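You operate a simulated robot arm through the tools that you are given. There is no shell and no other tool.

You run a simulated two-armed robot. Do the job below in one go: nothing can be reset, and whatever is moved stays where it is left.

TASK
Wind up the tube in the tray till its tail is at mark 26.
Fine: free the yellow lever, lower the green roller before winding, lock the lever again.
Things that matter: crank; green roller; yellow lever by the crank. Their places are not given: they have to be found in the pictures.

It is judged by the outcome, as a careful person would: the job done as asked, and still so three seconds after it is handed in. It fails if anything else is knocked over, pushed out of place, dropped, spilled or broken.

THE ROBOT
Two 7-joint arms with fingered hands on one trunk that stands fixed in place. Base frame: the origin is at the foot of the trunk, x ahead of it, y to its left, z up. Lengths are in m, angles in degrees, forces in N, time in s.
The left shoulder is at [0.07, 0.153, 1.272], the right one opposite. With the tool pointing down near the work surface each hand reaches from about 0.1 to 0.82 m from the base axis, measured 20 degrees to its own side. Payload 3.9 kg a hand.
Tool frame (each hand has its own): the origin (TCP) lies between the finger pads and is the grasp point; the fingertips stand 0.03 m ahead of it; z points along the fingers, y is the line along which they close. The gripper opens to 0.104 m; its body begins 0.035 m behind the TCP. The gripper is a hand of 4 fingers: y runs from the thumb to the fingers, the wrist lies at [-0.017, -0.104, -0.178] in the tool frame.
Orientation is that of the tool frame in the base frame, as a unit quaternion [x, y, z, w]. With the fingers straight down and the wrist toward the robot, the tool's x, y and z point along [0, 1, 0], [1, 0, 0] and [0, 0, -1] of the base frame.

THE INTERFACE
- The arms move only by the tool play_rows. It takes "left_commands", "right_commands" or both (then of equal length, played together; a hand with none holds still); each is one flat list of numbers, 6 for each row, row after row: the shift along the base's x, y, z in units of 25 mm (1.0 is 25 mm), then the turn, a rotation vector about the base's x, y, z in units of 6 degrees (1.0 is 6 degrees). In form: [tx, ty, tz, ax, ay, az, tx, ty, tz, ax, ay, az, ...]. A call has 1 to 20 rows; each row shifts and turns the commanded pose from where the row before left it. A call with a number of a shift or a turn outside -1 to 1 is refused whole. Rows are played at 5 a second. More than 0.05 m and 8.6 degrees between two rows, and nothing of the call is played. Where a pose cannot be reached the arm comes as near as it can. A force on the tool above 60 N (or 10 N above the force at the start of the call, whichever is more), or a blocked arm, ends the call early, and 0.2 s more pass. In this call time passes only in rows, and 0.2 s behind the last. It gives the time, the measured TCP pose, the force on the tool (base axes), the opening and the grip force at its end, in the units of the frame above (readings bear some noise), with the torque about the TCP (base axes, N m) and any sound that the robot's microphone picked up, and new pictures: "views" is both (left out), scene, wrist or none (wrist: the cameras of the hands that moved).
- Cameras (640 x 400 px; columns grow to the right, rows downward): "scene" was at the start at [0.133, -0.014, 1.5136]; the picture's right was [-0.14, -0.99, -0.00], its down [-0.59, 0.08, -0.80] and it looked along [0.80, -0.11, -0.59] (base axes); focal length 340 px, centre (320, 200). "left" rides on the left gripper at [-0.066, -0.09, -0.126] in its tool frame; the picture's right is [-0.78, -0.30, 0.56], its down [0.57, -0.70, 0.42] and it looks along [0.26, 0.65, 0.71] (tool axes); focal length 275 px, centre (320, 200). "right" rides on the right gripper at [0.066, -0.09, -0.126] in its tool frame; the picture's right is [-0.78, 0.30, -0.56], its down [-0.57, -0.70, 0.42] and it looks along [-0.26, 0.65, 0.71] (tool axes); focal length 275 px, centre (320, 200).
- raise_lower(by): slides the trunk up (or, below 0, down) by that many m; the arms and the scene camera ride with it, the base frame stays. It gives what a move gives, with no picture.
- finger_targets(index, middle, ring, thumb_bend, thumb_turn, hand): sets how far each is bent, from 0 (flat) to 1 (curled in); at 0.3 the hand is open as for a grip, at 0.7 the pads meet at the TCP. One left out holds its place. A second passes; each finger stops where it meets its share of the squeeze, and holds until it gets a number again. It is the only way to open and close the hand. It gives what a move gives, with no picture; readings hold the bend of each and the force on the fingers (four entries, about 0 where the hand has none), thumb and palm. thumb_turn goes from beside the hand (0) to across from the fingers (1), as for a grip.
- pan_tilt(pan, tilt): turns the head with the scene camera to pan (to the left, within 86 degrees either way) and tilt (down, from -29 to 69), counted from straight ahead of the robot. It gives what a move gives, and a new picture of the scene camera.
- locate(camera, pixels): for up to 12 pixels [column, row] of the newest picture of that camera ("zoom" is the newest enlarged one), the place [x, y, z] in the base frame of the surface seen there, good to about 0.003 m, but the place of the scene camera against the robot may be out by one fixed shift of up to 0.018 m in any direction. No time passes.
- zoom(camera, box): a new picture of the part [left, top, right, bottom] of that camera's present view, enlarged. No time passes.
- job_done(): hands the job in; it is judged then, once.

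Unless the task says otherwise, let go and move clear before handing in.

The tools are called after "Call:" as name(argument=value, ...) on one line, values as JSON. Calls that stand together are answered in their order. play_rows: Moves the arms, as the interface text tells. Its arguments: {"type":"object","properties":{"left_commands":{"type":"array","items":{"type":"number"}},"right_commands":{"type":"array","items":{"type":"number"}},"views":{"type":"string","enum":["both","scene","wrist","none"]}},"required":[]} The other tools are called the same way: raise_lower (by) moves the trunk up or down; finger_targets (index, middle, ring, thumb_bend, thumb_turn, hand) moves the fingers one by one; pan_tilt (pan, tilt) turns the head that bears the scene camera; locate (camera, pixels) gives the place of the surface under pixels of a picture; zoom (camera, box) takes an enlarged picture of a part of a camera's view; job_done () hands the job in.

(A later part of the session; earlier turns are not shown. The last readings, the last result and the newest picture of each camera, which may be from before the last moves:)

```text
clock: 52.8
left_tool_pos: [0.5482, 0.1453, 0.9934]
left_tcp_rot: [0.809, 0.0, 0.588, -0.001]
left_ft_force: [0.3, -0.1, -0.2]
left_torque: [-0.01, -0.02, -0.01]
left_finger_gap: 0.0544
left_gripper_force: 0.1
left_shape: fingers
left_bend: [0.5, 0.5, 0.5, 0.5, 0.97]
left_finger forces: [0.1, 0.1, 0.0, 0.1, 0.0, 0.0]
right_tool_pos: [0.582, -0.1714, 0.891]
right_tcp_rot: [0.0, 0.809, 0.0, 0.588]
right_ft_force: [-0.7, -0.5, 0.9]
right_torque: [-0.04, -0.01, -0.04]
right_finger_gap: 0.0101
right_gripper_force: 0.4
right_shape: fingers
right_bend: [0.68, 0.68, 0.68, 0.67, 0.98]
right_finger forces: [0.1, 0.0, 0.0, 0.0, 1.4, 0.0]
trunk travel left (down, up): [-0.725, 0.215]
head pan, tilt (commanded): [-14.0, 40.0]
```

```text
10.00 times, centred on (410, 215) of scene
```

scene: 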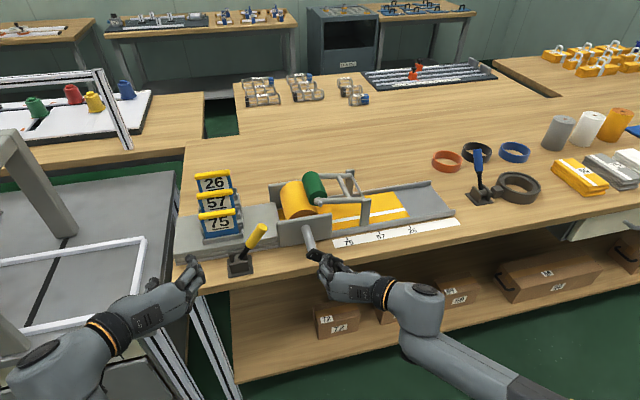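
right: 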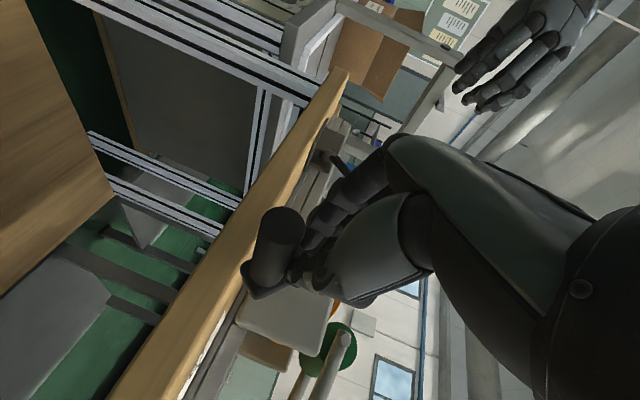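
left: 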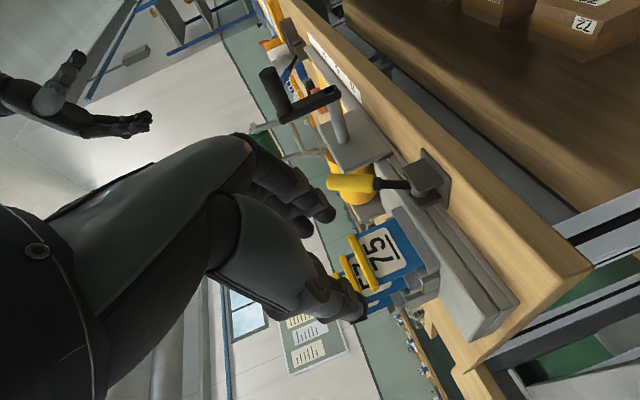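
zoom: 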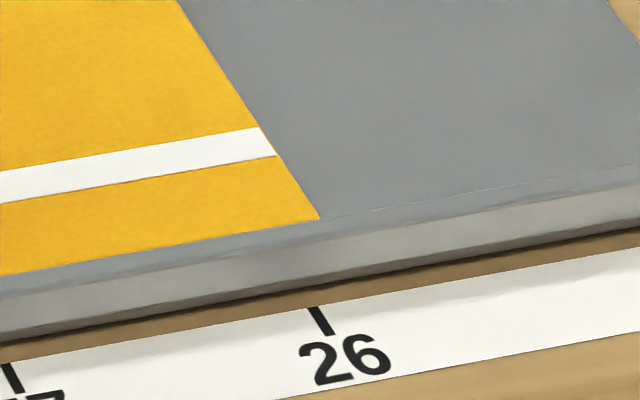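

About 7 mm remain (edge y≈-0.429, tick y≈-0.423), i.e. roughly 1 cm of handle arc. I'll take one small step and check.

Call:
play_rows(right_commands=[0, 0.2, -0.22, 0, 0, 0], views="scene")

Call:
zoom(camera="scene", box=[390, 195, 430, 235])

Call:
zoom(camera="scene", box=[380, 175, 460, 245])

Call:
locate(camera="zoom", pixels=[[236, 222], [228, 210], [209, 180], [190, 150], [175, 125], [240, 228], [224, 203], [200, 165], [262, 293], [266, 300], [264, 296], [265, 298]])

```text
clock: 53.2
left_tool_pos: [0.5488, 0.1454, 0.9931]
left_tcp_rot: [0.809, 0.0, 0.588, 0.0]
left_ft_force: [0.4, 0.2, 0.5]
left_torque: [-0.02, -0.01, 0.01]
left_finger_gap: 0.054
left_gripper_force: 0.0
left_shape: fingers
left_bend: [0.5, 0.5, 0.5, 0.5, 0.97]
left_finger forces: [0.1, 0.0, 0.0, 0.0, 0.1, 0.1]
right_tool_pos: [0.5807, -0.1676, 0.8849]
right_tcp_rot: [-0.001, 0.809, 0.0, 0.588]
right_ft_force: [-0.4, -3.3, 0.3]
right_torque: [-0.04, 0.0, -0.02]
right_finger_gap: 0.0104
right_gripper_force: 1.3
right_shape: fingers
right_bend: [0.68, 0.68, 0.68, 0.66, 0.98]
right_finger forces: [0.1, 0.0, 0.0, 0.1, 1.9, 0.0]
trunk travel left (down, up): [-0.725, 0.215]
head pan, tilt (commanded): [-14.0, 40.0]
```

scene: 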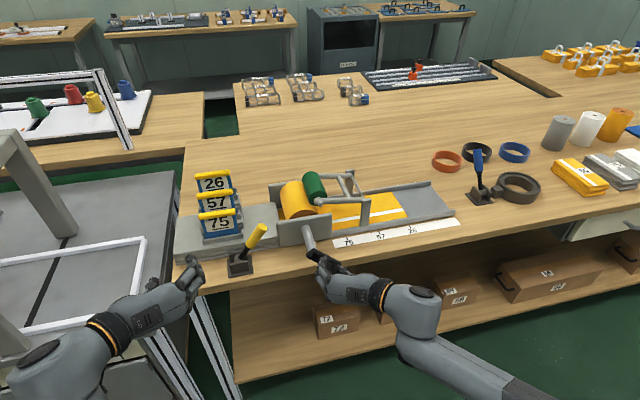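

```text
10.00 times, centred on (410, 215) of scene
```

zoom: 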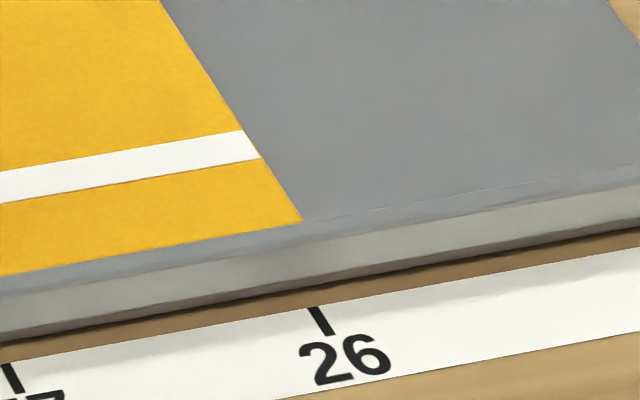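

```text
5.71 times, centred on (420, 210) of scene
```

zoom: 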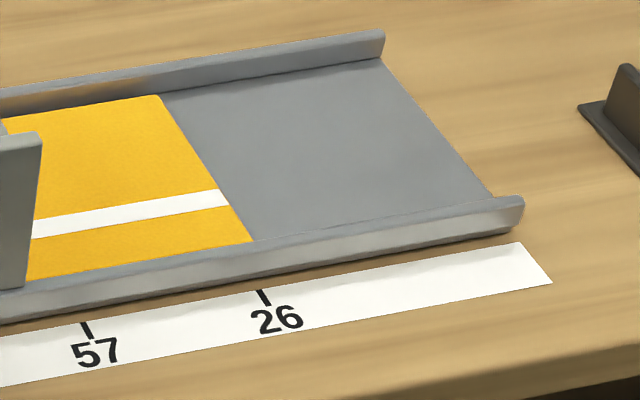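

```text
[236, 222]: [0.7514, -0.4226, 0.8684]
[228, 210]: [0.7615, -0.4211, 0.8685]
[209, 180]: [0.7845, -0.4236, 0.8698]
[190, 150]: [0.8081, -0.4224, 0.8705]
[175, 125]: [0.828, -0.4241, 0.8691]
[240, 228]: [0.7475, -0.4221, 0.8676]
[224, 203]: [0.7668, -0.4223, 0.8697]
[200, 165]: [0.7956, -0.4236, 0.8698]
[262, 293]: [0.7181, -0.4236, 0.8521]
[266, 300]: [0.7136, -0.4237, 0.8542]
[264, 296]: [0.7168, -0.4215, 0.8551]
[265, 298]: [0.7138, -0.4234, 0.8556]
```

About 2–3 mm remain (edge y≈-0.4248, tick ≈-0.4229). One more very small step.

Call:
play_rows(right_commands=[0, 0.1, -0.1, 0, 0, 0], views="scene")

Call:
zoom(camera="scene", box=[380, 175, 460, 245])

Call:
zoom(camera="scene", box=[390, 195, 430, 235])

Call:
locate(camera="zoom", pixels=[[280, 205], [260, 174], [240, 143], [220, 112], [200, 80], [180, 48], [318, 312], [323, 321], [327, 330], [320, 316]])

```text
clock: 53.6
left_tool_pos: [0.5485, 0.1444, 0.9942]
left_tcp_rot: [0.809, 0.0, 0.588, 0.0]
left_ft_force: [-0.3, -0.2, -0.2]
left_torque: [0.0, -0.03, -0.04]
left_finger_gap: 0.0543
left_gripper_force: 0.1
left_shape: fingers
left_bend: [0.5, 0.5, 0.5, 0.5, 0.97]
left_finger forces: [0.0, 0.0, 0.1, 0.1, 0.0, 0.0]
right_tool_pos: [0.5814, -0.1642, 0.8836]
right_tcp_rot: [-0.001, 0.809, 0.0, 0.588]
right_ft_force: [0.3, -1.4, 1.5]
right_torque: [-0.06, -0.02, -0.02]
right_finger_gap: 0.0104
right_gripper_force: 0.8
right_shape: fingers
right_bend: [0.68, 0.68, 0.68, 0.66, 0.98]
right_finger forces: [0.0, 0.0, 0.0, 0.0, 2.2, 0.1]
trunk travel left (down, up): [-0.725, 0.215]
head pan, tilt (commanded): [-14.0, 40.0]
```

scene: 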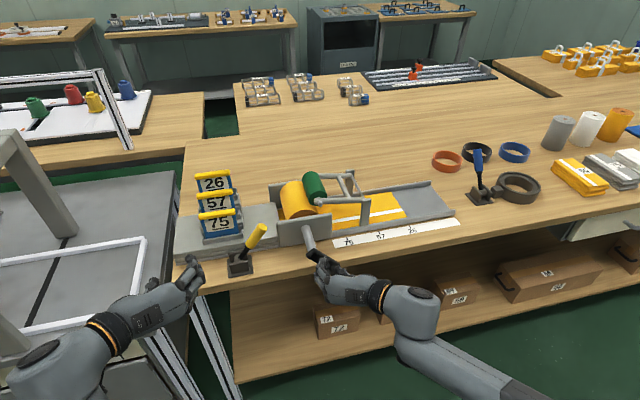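

```text
5.71 times, centred on (420, 210) of scene
```

zoom: 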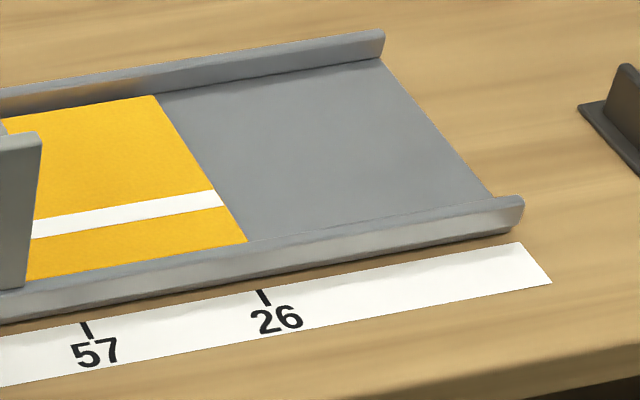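

```text
10.00 times, centred on (410, 215) of scene
```

zoom: 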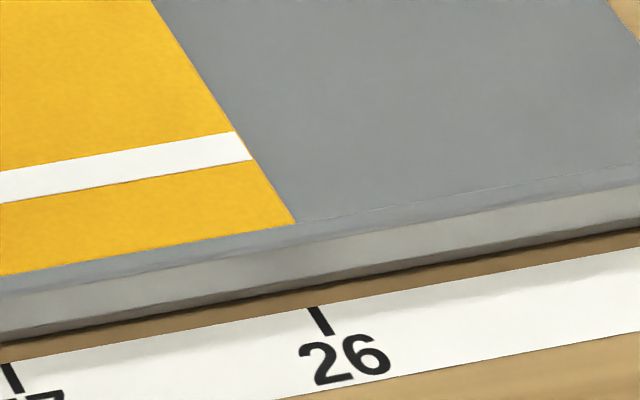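

```text
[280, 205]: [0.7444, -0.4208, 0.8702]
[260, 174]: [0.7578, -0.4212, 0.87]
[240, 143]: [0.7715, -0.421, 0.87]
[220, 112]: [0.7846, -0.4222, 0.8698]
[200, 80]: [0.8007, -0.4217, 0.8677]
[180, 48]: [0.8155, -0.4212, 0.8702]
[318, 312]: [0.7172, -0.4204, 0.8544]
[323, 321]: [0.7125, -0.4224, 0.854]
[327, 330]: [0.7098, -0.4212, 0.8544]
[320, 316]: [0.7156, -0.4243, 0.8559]
```

The tail edge (mean y≈-0.4221) now matches the 26 tick (≈-0.4224) within about a millimetre. I'll release the crank by moving the right hand up and away.

Call:
play_rows(right_commands=[0, -0.2, 0.3, 0, 0, 0, 0, -0.4, 0.6, 0, 0, 0, -0.3, -0.5, 0.9, 0, 0, 0, -0.5, -0.7, 0.9, 0, 0, 0, -0.5, -1, 0.9, 0, 0, 0, -0.5, -1, 0.5, 0, 0, 0, -0.5, -1, 0.5, 0, 0, 0, 0, -1, 0, 0, 0, 0], views="scene")

Call:
zoom(camera="scene", box=[220, 150, 420, 290])

Call:
zoom(camera="scene", box=[390, 195, 430, 235])

Call:
locate(camera="zoom", pixels=[[280, 205], [260, 174], [240, 143], [220, 112], [200, 80], [180, 48], [318, 312], [323, 321], [327, 330], [320, 316]])

```text
clock: 55.4
left_tool_pos: [0.5484, 0.1458, 0.9936]
left_tcp_rot: [0.809, 0.0, 0.588, 0.0]
left_ft_force: [0.4, -0.3, -0.6]
left_torque: [-0.03, 0.01, 0.03]
left_finger_gap: 0.0543
left_gripper_force: 0.1
left_shape: fingers
left_bend: [0.5, 0.5, 0.5, 0.5, 0.97]
left_finger forces: [0.0, 0.1, 0.0, 0.0, 0.0, 0.0]
right_tool_pos: [0.5244, -0.3097, 0.9984]
right_tcp_rot: [0.0, 0.809, 0.001, 0.588]
right_ft_force: [-0.2, -0.2, 0.4]
right_torque: [-0.01, 0.01, 0.02]
right_finger_gap: 0.0081
right_gripper_force: 0.0
right_shape: fingers
right_bend: [0.68, 0.68, 0.68, 0.68, 0.97]
right_finger forces: [0.0, 0.0, 0.0, 0.1, 0.0, 0.0]
trunk travel left (down, up): [-0.725, 0.215]
head pan, tilt (commanded): [-14.0, 40.0]
```

scene: 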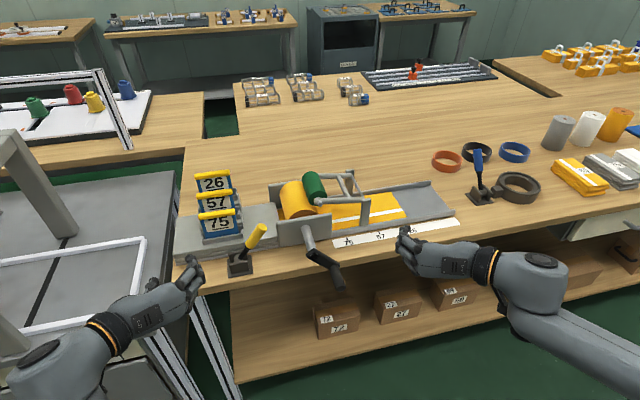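

```text
2.86 times, centred on (320, 220) of scene
```

zoom: 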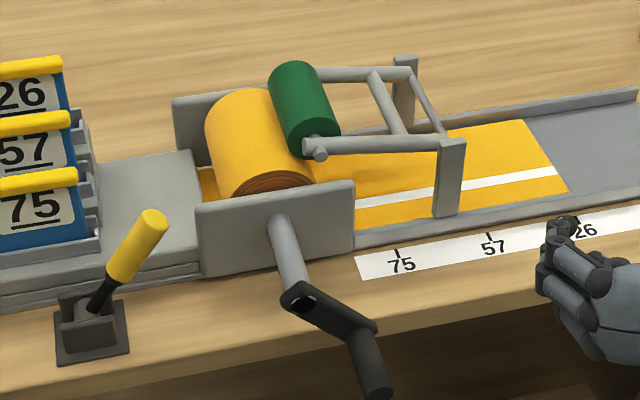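

```text
10.00 times, centred on (410, 215) of scene
```

zoom: 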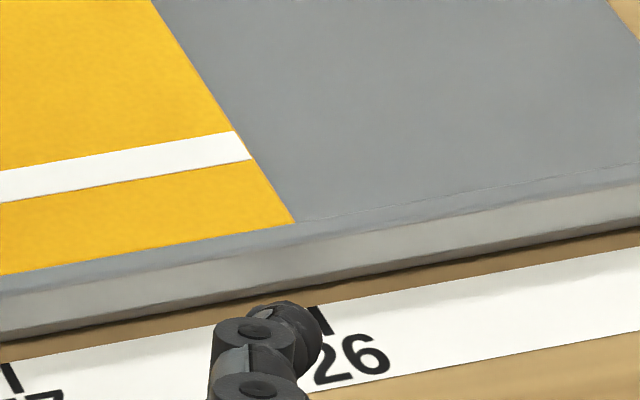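

```text
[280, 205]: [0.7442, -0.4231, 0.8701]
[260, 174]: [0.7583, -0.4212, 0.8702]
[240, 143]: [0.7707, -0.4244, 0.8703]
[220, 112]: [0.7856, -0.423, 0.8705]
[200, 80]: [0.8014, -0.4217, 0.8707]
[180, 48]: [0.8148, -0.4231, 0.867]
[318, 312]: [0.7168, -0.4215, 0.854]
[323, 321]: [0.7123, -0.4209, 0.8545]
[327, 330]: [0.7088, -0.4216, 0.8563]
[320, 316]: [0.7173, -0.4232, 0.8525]
```

The crank held and the tail is unchanged. Now I'll open the left hand and bring it in front of the freed lever, while moving the right hand farther away.

Call:
finger_targets(hand="left", index=0.35, middle=0.35, ring=0.35, thumb_bend=0.35)

Call:
play_rows(left_commands=[0.266, -0.92, -0.25, 0, 0, 0, 0.266, -0.92, -0.25, 0, 0, 0, 0.266, -0.92, -0.25, 0, 0, 0, 0.266, -0.92, -0.25, 0, 0, 0, 0.266, -0.92, -0.25, 0, 0, 0, 0.266, -0.92, -0.25, 0, 0, 0, 0.266, -0.92, -0.25, 0, 0, 0], right_commands=[-0.4, -0.5, 0.5, 0, 0, 0, -0.4, -0.5, 0.5, 0, 0, 0, -0.4, -0.5, 0.5, 0, 0, 0, -0.4, -0.5, 0.5, 0, 0, 0, -0.4, -0.5, 0.5, 0, 0, 0, -0.4, -0.5, 0.5, 0, 0, 0, -0.4, -0.5, 0.5, 0, 0, 0])

Call:
zoom(camera="scene", box=[180, 160, 380, 320])

Call:
zoom(camera="left", box=[200, 60, 520, 360])

```text
clock: 56.4
left_tool_pos: [0.5495, 0.1462, 0.9944]
left_tcp_rot: [0.809, 0.0, 0.587, 0.0]
left_ft_force: [-0.3, -0.1, 0.6]
left_torque: [-0.01, 0.02, -0.03]
left_finger_gap: 0.0915
left_gripper_force: 0.0
left_shape: fingers
left_bend: [0.35, 0.35, 0.35, 0.35, 0.97]
left_finger forces: [0.1, 0.0, 0.1, 0.0, 0.1, 0.0]
right_tool_pos: [0.5228, -0.3105, 0.9993]
right_tcp_rot: [-0.001, 0.809, 0.0, 0.588]
right_ft_force: [-0.1, 0.0, 1.4]
right_torque: [0.02, 0.0, 0.03]
right_finger_gap: 0.0083
right_gripper_force: 0.0
right_shape: fingers
right_bend: [0.68, 0.68, 0.68, 0.68, 0.97]
right_finger forces: [0.0, 0.0, 0.0, 0.1, 0.0, 0.0]
trunk travel left (down, up): [-0.725, 0.215]
head pan, tilt (commanded): [-14.0, 40.0]
```

```text
clock: 58.0
left_tool_pos: [0.5956, -0.0157, 0.9508]
left_tcp_rot: [0.809, 0.001, 0.588, 0.0]
left_ft_force: [-0.6, 0.7, -0.2]
left_torque: [-0.01, 0.02, 0.0]
left_finger_gap: 0.0919
left_gripper_force: 0.1
left_shape: fingers
left_bend: [0.35, 0.35, 0.35, 0.35, 0.97]
left_finger forces: [0.0, 0.0, 0.0, 0.1, 0.1, 0.1]
right_tool_pos: [0.4523, -0.3974, 1.0857]
right_tcp_rot: [-0.001, 0.809, 0.0, 0.588]
right_ft_force: [0.3, 0.1, -0.1]
right_torque: [0.03, -0.01, 0.03]
right_finger_gap: 0.0079
right_gripper_force: 0.1
right_shape: fingers
right_bend: [0.68, 0.68, 0.68, 0.68, 0.97]
right_finger forces: [0.0, 0.0, 0.0, 0.0, 0.0, 0.0]
trunk travel left (down, up): [-0.725, 0.215]
head pan, tilt (commanded): [-14.0, 40.0]
```

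scene: 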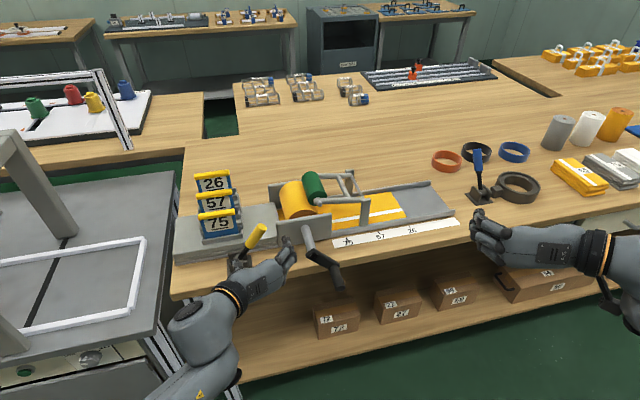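
right: 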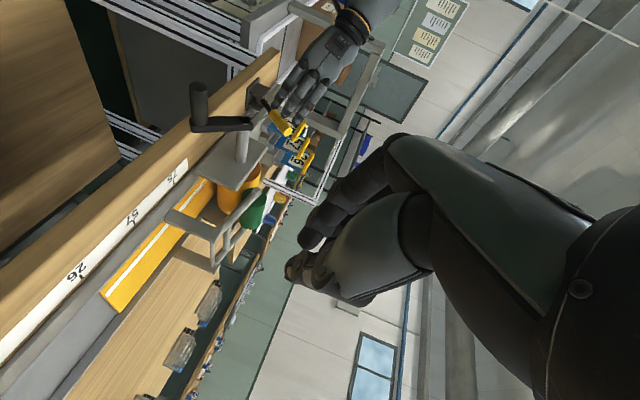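
left: 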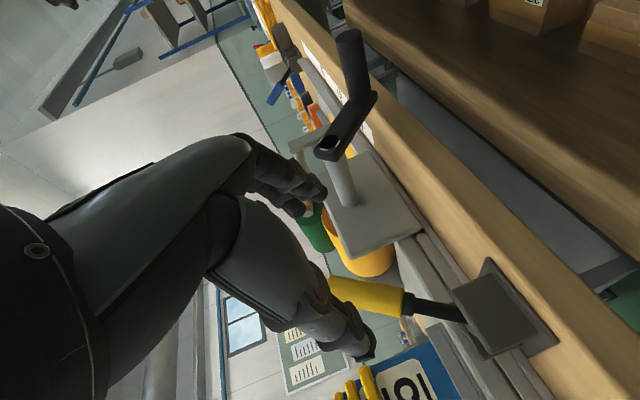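

```text
2.50 times, centred on (280, 240) of scene
```

zoom: 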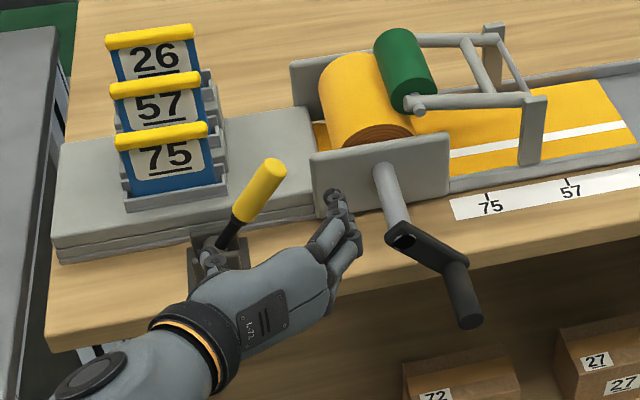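

```text
1.33 times, centred on (360, 210) of left
```

zoom: 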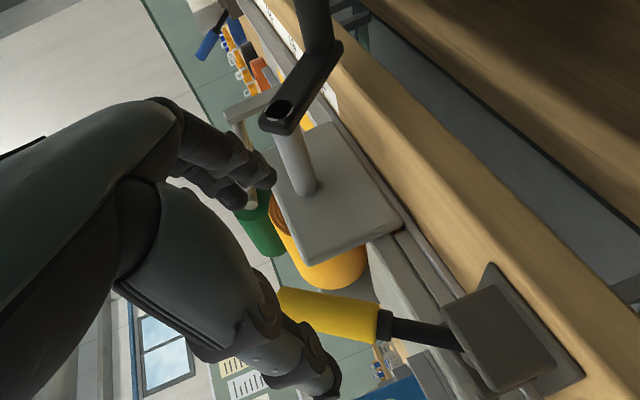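

The freed knob (scene zoom 262,180) lies between thumb and fingers in y. I'll move forward to straddle it, as before.

Call:
play_rows(left_commands=[0.72, 0, 0, 0, 0, 0, 0.72, 0, 0, 0, 0, 0, 0.72, 0, 0, 0, 0, 0, 0.72, 0, 0, 0, 0, 0])

Call:
zoom(camera="scene", box=[180, 160, 380, 320])

Call:
zoom(camera="right", box=[20, 60, 360, 340])

```text
clock: 59.0
left_tool_pos: [0.6683, -0.0146, 0.9501]
left_tcp_rot: [0.81, 0.001, 0.587, -0.001]
left_ft_force: [0.2, -0.4, 0.4]
left_torque: [-0.02, -0.01, 0.0]
left_finger_gap: 0.0919
left_gripper_force: 0.1
left_shape: fingers
left_bend: [0.35, 0.35, 0.35, 0.35, 0.97]
left_finger forces: [0.0, 0.0, 0.0, 0.1, 0.1, 0.0]
right_tool_pos: [0.4545, -0.3974, 1.0845]
right_tcp_rot: [-0.002, 0.809, 0.0, 0.587]
right_ft_force: [0.6, 0.0, 0.4]
right_torque: [0.0, 0.04, -0.01]
right_finger_gap: 0.0081
right_gripper_force: 0.1
right_shape: fingers
right_bend: [0.68, 0.68, 0.68, 0.68, 0.97]
right_finger forces: [0.1, 0.1, 0.0, 0.1, 0.0, 0.0]
trunk travel left (down, up): [-0.725, 0.215]
head pan, tilt (commanded): [-14.0, 40.0]
```

scene: 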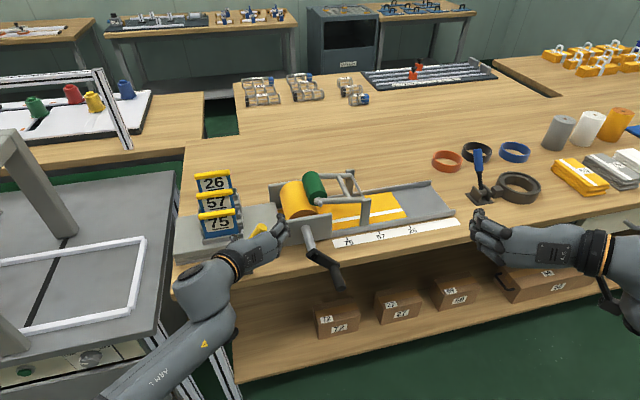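
left: 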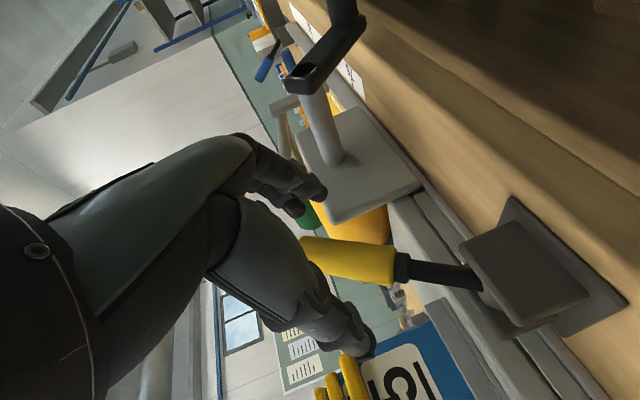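

```text
2.50 times, centred on (280, 240) of scene
```

zoom: 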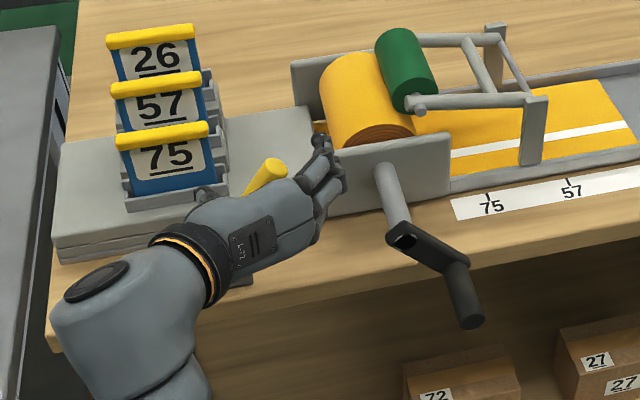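

```text
1.43 times, centred on (190, 200) of right
```

zoom: 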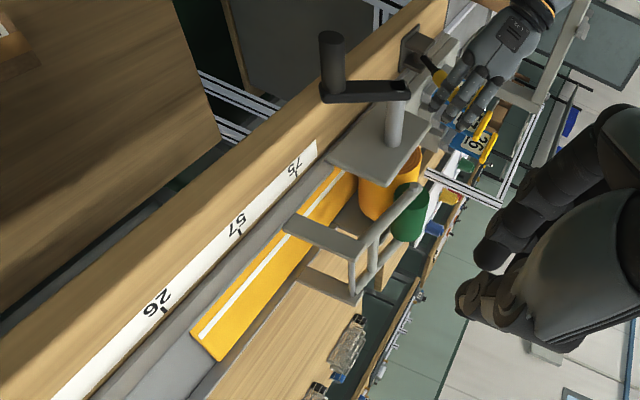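

The knob is between thumb and fingers again. I'll narrow the hand to a loose cage and check the clearances.

Call:
finger_targets(hand="left", index=0.5, middle=0.5, ring=0.5, thumb_bend=0.45)

Call:
play_rows(left_commands=[0, 0.4, 0, 0, 0, 0, 0, 0.4, 0, 0, 0, 0, 0, 0.4, 0, 0, 0, 0])

Call:
zoom(camera="scene", box=[180, 160, 380, 320])

```text
clock: 60.0
left_tool_pos: [0.667, -0.0155, 0.9511]
left_tcp_rot: [0.809, 0.0, 0.588, 0.0]
left_ft_force: [0.0, 0.6, 0.1]
left_torque: [0.04, 0.03, 0.01]
left_finger_gap: 0.0607
left_gripper_force: 0.0
left_shape: fingers
left_bend: [0.5, 0.5, 0.5, 0.45, 0.97]
left_finger forces: [0.1, 0.0, 0.1, 0.1, 0.1, 0.0]
right_tool_pos: [0.453, -0.3964, 1.0849]
right_tcp_rot: [-0.002, 0.809, -0.001, 0.588]
right_ft_force: [0.9, -0.3, 0.3]
right_torque: [-0.04, 0.0, -0.03]
right_finger_gap: 0.0081
right_gripper_force: 0.1
right_shape: fingers
right_bend: [0.68, 0.68, 0.68, 0.68, 0.97]
right_finger forces: [0.0, 0.0, 0.0, 0.0, 0.0, 0.1]
trunk travel left (down, up): [-0.725, 0.215]
head pan, tilt (commanded): [-14.0, 40.0]
```

```text
clock: 60.8
left_tool_pos: [0.6673, 0.0162, 0.9513]
left_tcp_rot: [0.809, 0.0, 0.587, -0.001]
left_ft_force: [1.4, -3.6, 1.6]
left_torque: [-0.07, -0.07, -0.09]
left_finger_gap: 0.0607
left_gripper_force: 2.1
left_shape: fingers
left_bend: [0.5, 0.47, 0.5, 0.45, 0.97]
left_finger forces: [0.0, 2.6, 0.8, 0.0, 0.0, 0.0]
right_tool_pos: [0.4527, -0.3968, 1.0868]
right_tcp_rot: [-0.002, 0.809, 0.0, 0.587]
right_ft_force: [-0.5, -0.5, 0.0]
right_torque: [-0.01, 0.03, -0.02]
right_finger_gap: 0.0081
right_gripper_force: 0.1
right_shape: fingers
right_bend: [0.68, 0.68, 0.68, 0.68, 0.97]
right_finger forces: [0.0, 0.0, 0.0, 0.0, 0.0, 0.0]
trunk travel left (down, up): [-0.725, 0.215]
head pan, tilt (commanded): [-14.0, 40.0]
```

scene: 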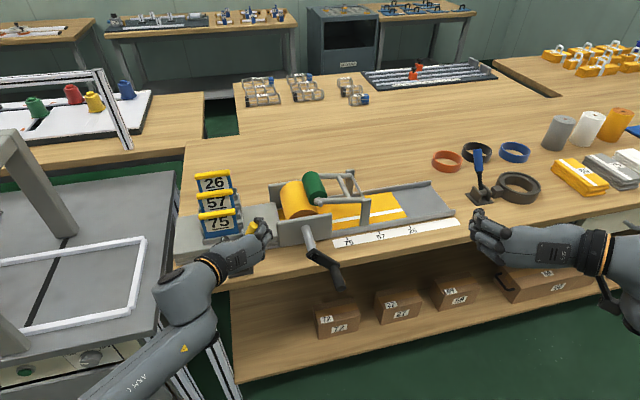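
left: 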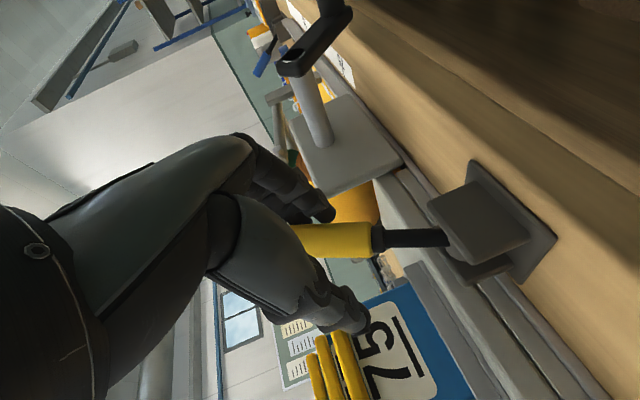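

```text
2.50 times, centred on (280, 240) of scene
```

zoom: 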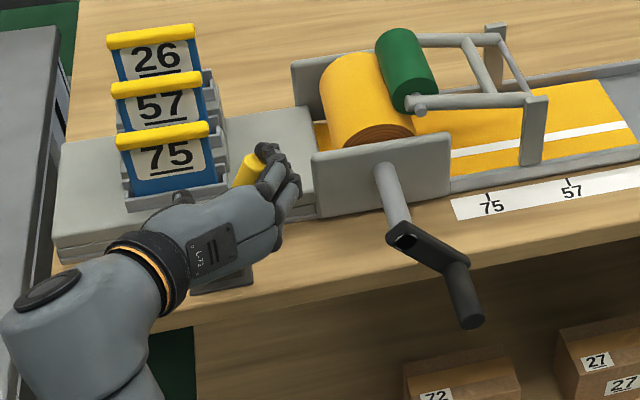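

The middle and ring fingers are swinging the lever back (3.6 N). I'll continue pushing left.

Call:
play_rows(left_commands=[0, 0.4, 0, 0, 0, 0, 0, 0.4, 0, 0, 0, 0, 0, 0.4, 0, 0, 0, 0, 0, 0.4, 0, 0, 0, 0])

Call:
zoom(camera="scene", box=[180, 160, 380, 320])

```text
clock: 61.8
left_tool_pos: [0.6663, 0.0516, 0.9595]
left_tcp_rot: [0.806, 0.0, 0.593, 0.002]
left_ft_force: [9.3, -10.2, 30.3]
left_torque: [-1.13, -0.78, 0.07]
left_finger_gap: 0.0675
left_gripper_force: 16.3
left_shape: fingers
left_bend: [0.45, 0.45, 0.49, 0.45, 0.97]
left_finger forces: [4.3, 6.2, 22.6, 0.0, 0.1, 0.1]
right_tool_pos: [0.4501, -0.3988, 1.0875]
right_tcp_rot: [-0.001, 0.808, 0.001, 0.589]
right_ft_force: [-0.1, -0.4, 0.5]
right_torque: [-0.01, 0.01, 0.01]
right_finger_gap: 0.0082
right_gripper_force: 0.1
right_shape: fingers
right_bend: [0.68, 0.68, 0.68, 0.68, 0.97]
right_finger forces: [0.1, 0.1, 0.0, 0.1, 0.0, 0.0]
trunk travel left (down, up): [-0.725, 0.215]
head pan, tilt (commanded): [-14.0, 40.0]
```

scene: 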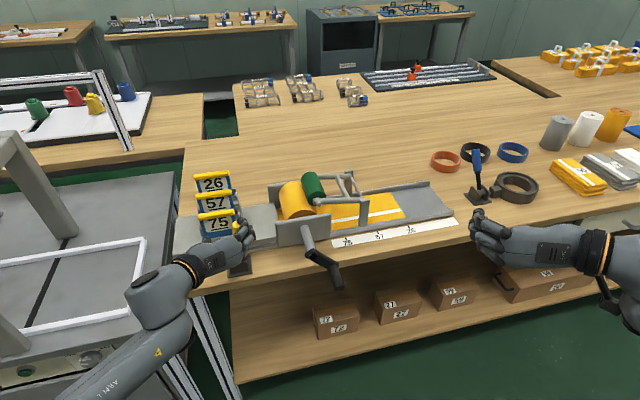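
left: 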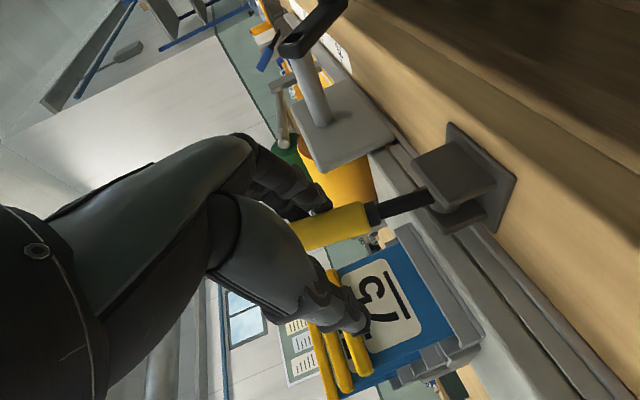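

```text
2.50 times, centred on (280, 240) of scene
```

zoom: 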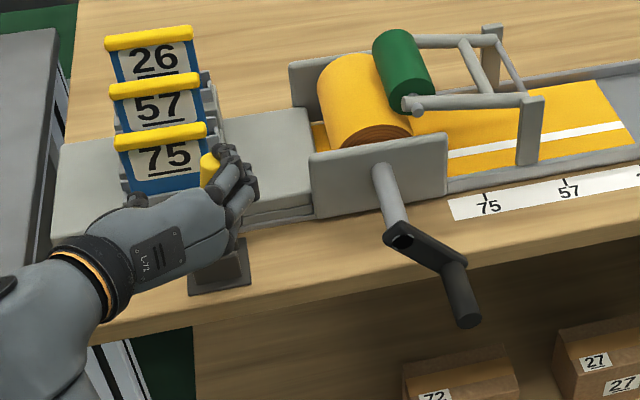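

The knob's tip has risen under the ring finger (ring 22.6 N, 30 N upward), so it is jamming. I'll back off right first.

Call:
play_rows(left_commands=[0, -0.4, 0, 0, 0, 0, 0, -0.4, 0, 0, 0, 0])

Call:
zoom(camera="scene", box=[190, 180, 310, 290])

Call:
zoom(camera="left", box=[200, 100, 480, 360])

```text
clock: 62.4
left_tool_pos: [0.6658, 0.0325, 0.9534]
left_tcp_rot: [0.808, -0.001, 0.589, 0.0]
left_ft_force: [6.1, -8.7, 20.3]
left_torque: [-0.69, -0.58, -0.03]
left_finger_gap: 0.0634
left_gripper_force: 11.9
left_shape: fingers
left_bend: [0.48, 0.45, 0.47, 0.45, 0.97]
left_finger forces: [1.3, 5.4, 18.4, 0.1, 0.0, 0.0]
right_tool_pos: [0.4517, -0.3989, 1.0856]
right_tcp_rot: [0.0, 0.808, 0.001, 0.589]
right_ft_force: [0.2, 1.0, -0.5]
right_torque: [-0.01, 0.01, 0.0]
right_finger_gap: 0.008
right_gripper_force: 0.1
right_shape: fingers
right_bend: [0.68, 0.68, 0.68, 0.68, 0.97]
right_finger forces: [0.1, 0.1, 0.0, 0.1, 0.1, 0.0]
trunk travel left (down, up): [-0.725, 0.215]
head pan, tilt (commanded): [-14.0, 40.0]
```

scene: 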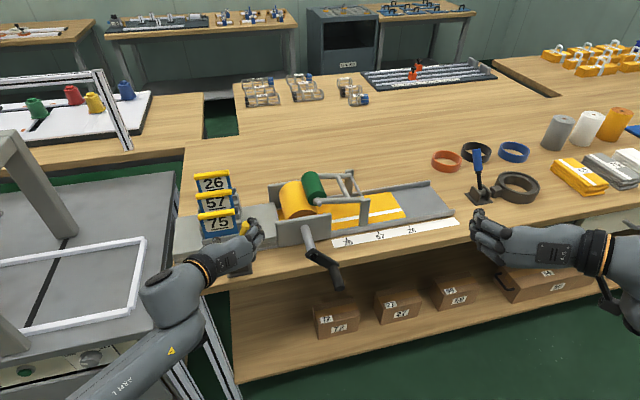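
left: 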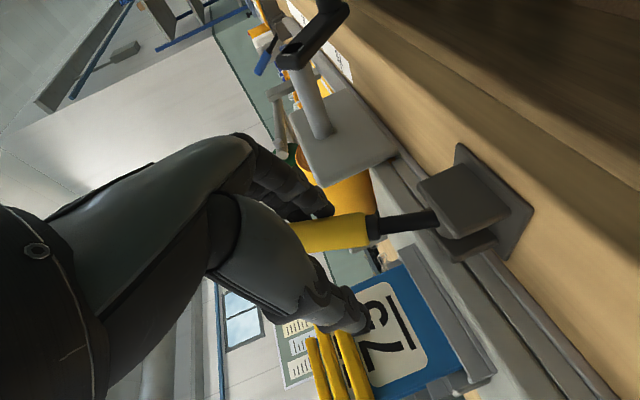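

```text
3.64 times, centred on (250, 235) of scene
```

zoom: 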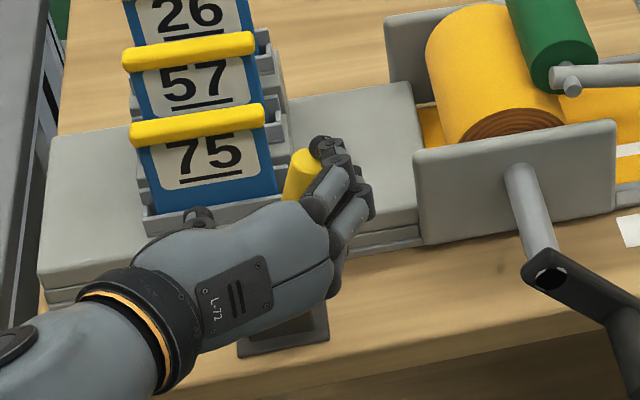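

```text
1.54 times, centred on (340, 230) of left
```

zoom: 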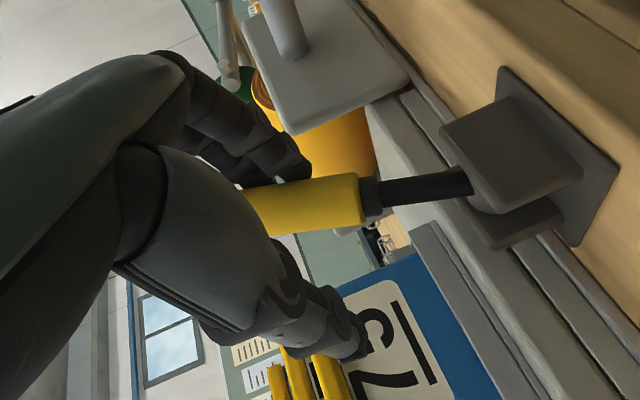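

The ring finger is still pressing on the knob's tip (18 N) and the lever followed it back. I'll raise the hand to relieve it.

Call:
play_rows(left_commands=[0, 0, 0.4, 0, 0, 0, 0, 0, 0.4, 0, 0, 0])

Call:
zoom(camera="scene", box=[190, 180, 310, 290])

Call:
zoom(camera="left", box=[200, 100, 480, 360])

```text
clock: 63.0
left_tool_pos: [0.6667, 0.0381, 0.968]
left_tcp_rot: [0.81, 0.001, 0.586, -0.001]
left_ft_force: [0.3, 0.0, -0.7]
left_torque: [0.03, 0.02, 0.01]
left_finger_gap: 0.0608
left_gripper_force: 0.4
left_shape: fingers
left_bend: [0.5, 0.5, 0.5, 0.45, 0.97]
left_finger forces: [0.0, 0.1, 0.1, 0.0, 0.0, 0.0]
right_tool_pos: [0.4533, -0.3957, 1.0872]
right_tcp_rot: [-0.002, 0.809, -0.001, 0.588]
right_ft_force: [-0.7, 0.9, -0.2]
right_torque: [0.01, -0.02, -0.02]
right_finger_gap: 0.0081
right_gripper_force: 0.1
right_shape: fingers
right_bend: [0.68, 0.68, 0.68, 0.68, 0.97]
right_finger forces: [0.1, 0.0, 0.0, 0.0, 0.1, 0.1]
trunk travel left (down, up): [-0.725, 0.215]
head pan, tilt (commanded): [-14.0, 40.0]
```

scene: 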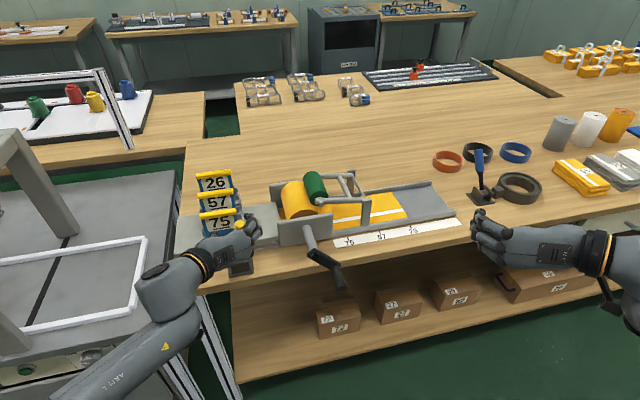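
left: 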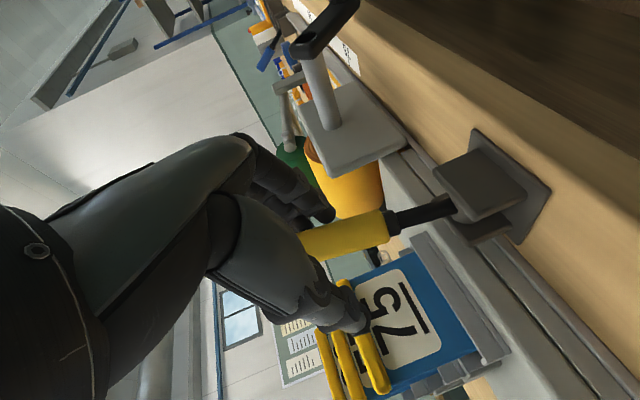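

```text
3.64 times, centred on (250, 235) of scene
```

zoom: 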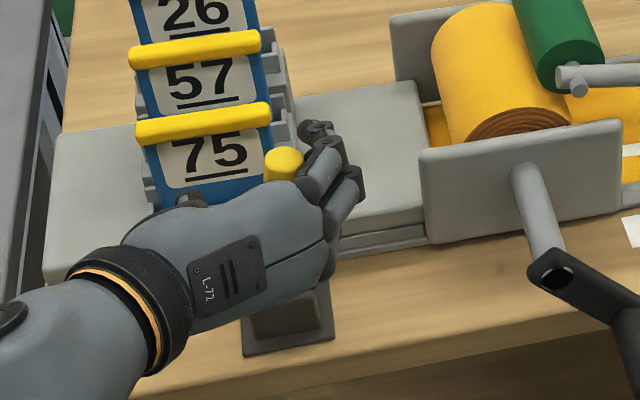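

```text
1.54 times, centred on (340, 230) of left
```

zoom: 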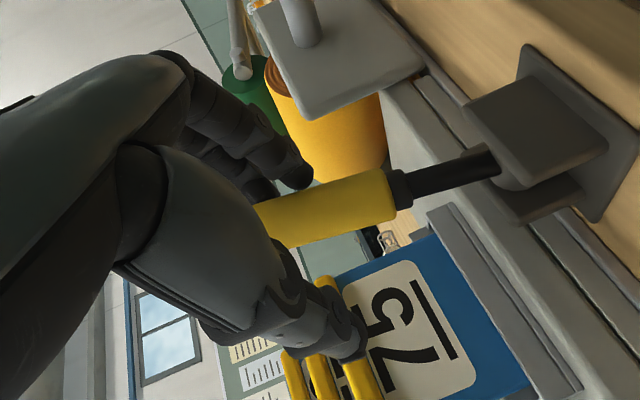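

The jam is released and the lever stands near upright. I'll straighten the ring finger so it can't hook over the knob, lower back to mid-knob height and push left with the lower fingers.

Call:
finger_targets(hand="left", ring=0.25)

Call:
play_rows(left_commands=[0, -0.2, -0.4, 0, 0, 0, 0, -0.1, -0.5, 0, 0, 0, 0, 0.3, 0, 0, 0, 0])

Call:
zoom(camera="scene", box=[190, 180, 310, 290])

Call:
zoom(camera="left", box=[200, 100, 480, 360])

```text
clock: 64.0
left_tool_pos: [0.6666, 0.0356, 0.9703]
left_tcp_rot: [0.809, 0.0, 0.588, 0.0]
left_ft_force: [0.6, 1.0, 0.8]
left_torque: [-0.04, 0.01, -0.01]
left_finger_gap: 0.0609
left_gripper_force: 0.0
left_shape: fingers
left_bend: [0.5, 0.5, 0.25, 0.45, 0.97]
left_finger forces: [0.0, 0.0, 0.1, 0.0, 0.0, 0.0]
right_tool_pos: [0.4536, -0.3974, 1.0878]
right_tcp_rot: [-0.002, 0.809, 0.0, 0.587]
right_ft_force: [-0.7, 1.1, 0.4]
right_torque: [0.03, 0.01, -0.01]
right_finger_gap: 0.0081
right_gripper_force: 0.0
right_shape: fingers
right_bend: [0.68, 0.68, 0.68, 0.68, 0.97]
right_finger forces: [0.0, 0.1, 0.0, 0.0, 0.0, 0.0]
trunk travel left (down, up): [-0.725, 0.215]
head pan, tilt (commanded): [-14.0, 40.0]
```

```text
clock: 64.8
left_tool_pos: [0.6671, 0.0361, 0.9479]
left_tcp_rot: [0.809, 0.001, 0.588, 0.0]
left_ft_force: [-0.7, 0.7, 0.0]
left_torque: [-0.03, 0.0, -0.02]
left_finger_gap: 0.0609
left_gripper_force: 0.0
left_shape: fingers
left_bend: [0.5, 0.5, 0.25, 0.45, 0.97]
left_finger forces: [0.1, 0.1, 0.0, 0.0, 0.0, 0.0]
right_tool_pos: [0.4539, -0.3957, 1.0858]
right_tcp_rot: [-0.002, 0.809, 0.0, 0.587]
right_ft_force: [0.0, 0.4, -0.3]
right_torque: [-0.01, 0.0, -0.01]
right_finger_gap: 0.008
right_gripper_force: 0.0
right_shape: fingers
right_bend: [0.68, 0.68, 0.68, 0.68, 0.97]
right_finger forces: [0.0, 0.0, 0.0, 0.0, 0.0, 0.0]
trunk travel left (down, up): [-0.725, 0.215]
head pan, tilt (commanded): [-14.0, 40.0]
```

scene: 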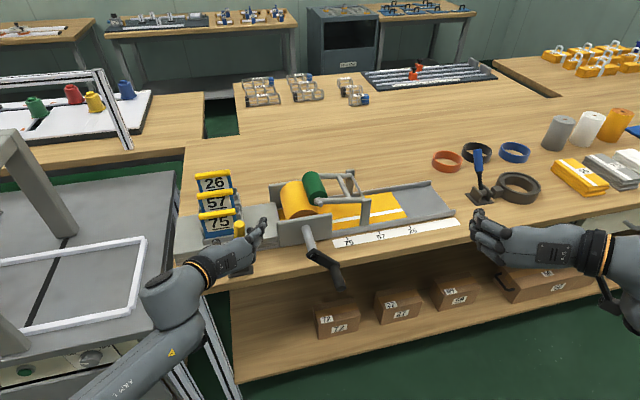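
left: 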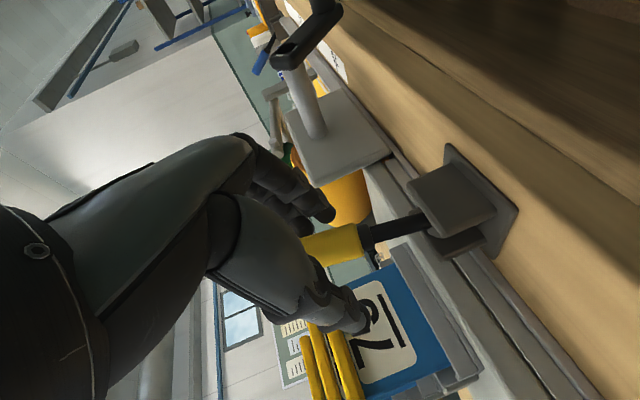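

```text
3.64 times, centred on (250, 235) of scene
```

zoom: 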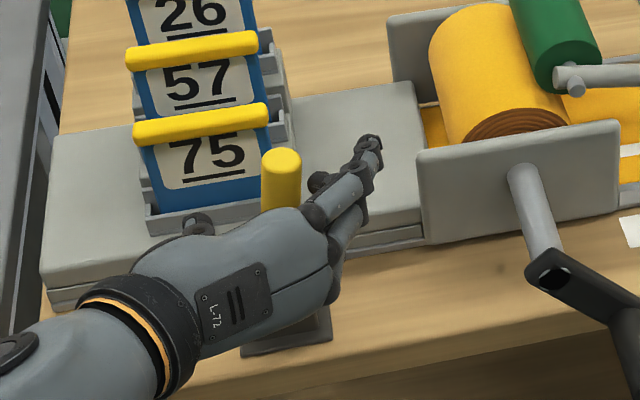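

```text
1.54 times, centred on (340, 230) of left
```

zoom: 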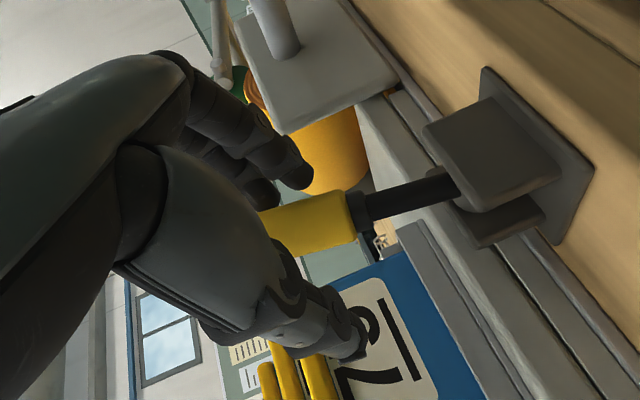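

The lever is upright, with the index and middle fingers on its right and the ring out of the way. I'll push left.

Call:
play_rows(left_commands=[0, 0.4, 0, 0, 0, 0, 0, 0.4, 0, 0, 0, 0, 0, 0.4, 0, 0, 0, 0])

Call:
zoom(camera="scene", box=[190, 180, 310, 290])

```text
clock: 65.6
left_tool_pos: [0.6683, 0.0671, 0.9471]
left_tcp_rot: [0.809, 0.001, 0.588, 0.0]
left_ft_force: [-1.0, -2.5, 2.7]
left_torque: [-0.11, -0.02, -0.06]
left_finger_gap: 0.0629
left_gripper_force: 1.0
left_shape: fingers
left_bend: [0.48, 0.5, 0.25, 0.45, 0.97]
left_finger forces: [2.1, 0.3, 0.0, 0.0, 0.0, 0.1]
right_tool_pos: [0.4535, -0.3974, 1.0874]
right_tcp_rot: [-0.001, 0.809, 0.0, 0.588]
right_ft_force: [-0.3, 0.4, 0.7]
right_torque: [0.0, -0.02, 0.01]
right_finger_gap: 0.0081
right_gripper_force: 0.1
right_shape: fingers
right_bend: [0.68, 0.68, 0.68, 0.68, 0.97]
right_finger forces: [0.0, 0.0, 0.1, 0.0, 0.0, 0.0]
trunk travel left (down, up): [-0.725, 0.215]
head pan, tilt (commanded): [-14.0, 40.0]
```

scene: 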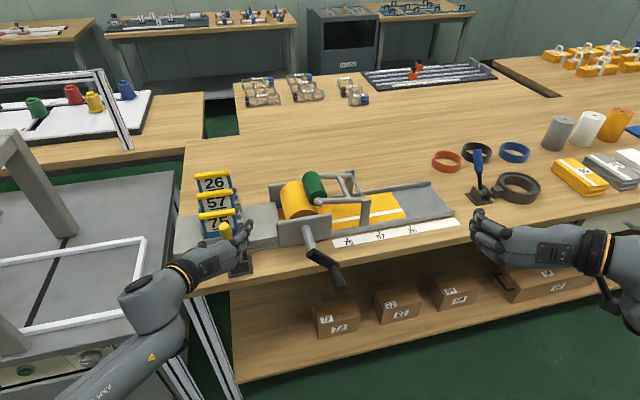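
left: 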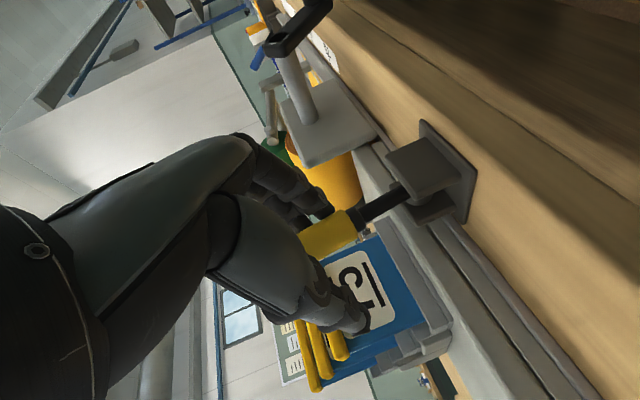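

```text
3.64 times, centred on (250, 235) of scene
```

zoom: 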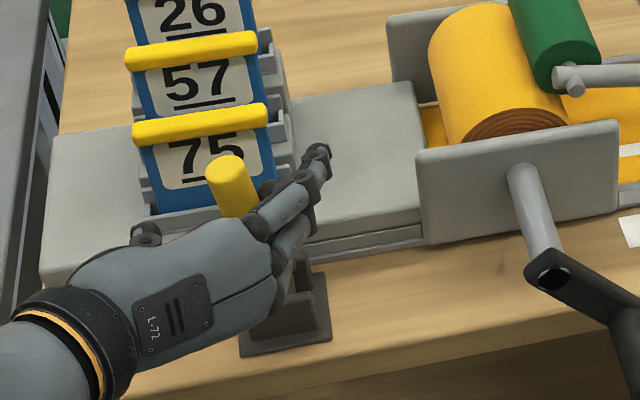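

The lever leans left about 15–20° now. Before continuing I'll check how close the ring fingertip (zoom 317,152) is to the 75 flag.

Call:
locate(camera="zoom", pixels=[[317, 152], [312, 165], [300, 180], [262, 115], [150, 128], [268, 200], [152, 215], [228, 170], [215, 180], [262, 170]])

```text
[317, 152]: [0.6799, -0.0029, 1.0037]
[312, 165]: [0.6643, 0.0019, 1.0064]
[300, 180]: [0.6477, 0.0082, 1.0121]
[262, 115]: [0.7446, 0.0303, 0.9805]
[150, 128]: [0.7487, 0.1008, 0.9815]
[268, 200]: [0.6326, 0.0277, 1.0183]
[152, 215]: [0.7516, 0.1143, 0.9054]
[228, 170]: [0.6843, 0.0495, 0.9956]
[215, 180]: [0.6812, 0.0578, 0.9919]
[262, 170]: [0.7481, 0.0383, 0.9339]
```

The ring fingertip (x≈0.68, z≈1.00) is over 6 cm in front of the flag and above it, so it is safe. Continuing the push left.

Call:
play_rows(left_commands=[0, 0.35, -0.1, 0, 0, 0, 0, 0.35, -0.1, 0, 0, 0, 0, 0.35, 0, 0, 0, 0])

Call:
zoom(camera="scene", box=[190, 180, 310, 290])

```text
clock: 66.4
left_tool_pos: [0.6681, 0.0946, 0.942]
left_tcp_rot: [0.81, 0.001, 0.587, -0.001]
left_ft_force: [-1.1, 0.6, 0.3]
left_torque: [0.05, 0.0, 0.01]
left_finger_gap: 0.0608
left_gripper_force: 0.1
left_shape: fingers
left_bend: [0.5, 0.5, 0.25, 0.45, 0.97]
left_finger forces: [0.0, 0.1, 0.0, 0.0, 0.0, 0.0]
right_tool_pos: [0.4525, -0.3956, 1.0855]
right_tcp_rot: [-0.002, 0.809, 0.001, 0.588]
right_ft_force: [1.0, 0.4, -0.6]
right_torque: [-0.01, 0.01, 0.03]
right_finger_gap: 0.0083
right_gripper_force: 0.0
right_shape: fingers
right_bend: [0.68, 0.68, 0.68, 0.68, 0.97]
right_finger forces: [0.0, 0.0, 0.1, 0.0, 0.0, 0.0]
trunk travel left (down, up): [-0.725, 0.215]
head pan, tilt (commanded): [-14.0, 40.0]
```

scene: 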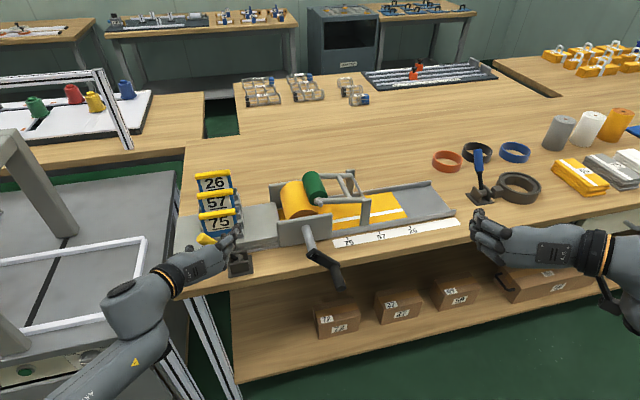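
left: 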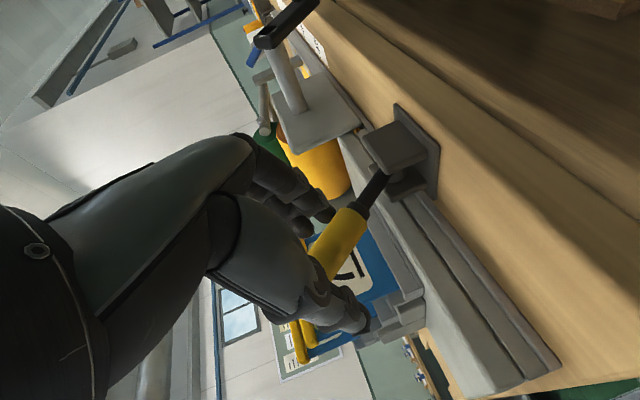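

```text
3.64 times, centred on (250, 235) of scene
```

zoom: 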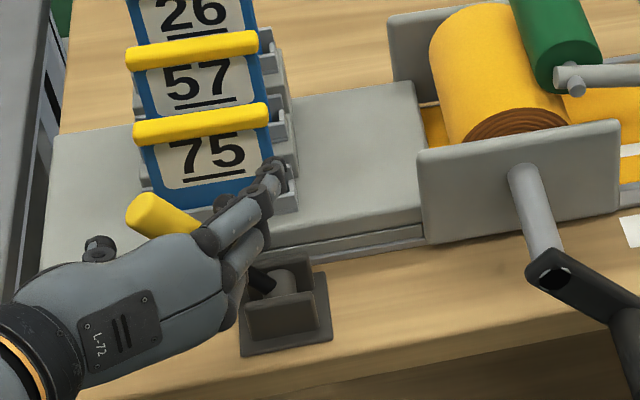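

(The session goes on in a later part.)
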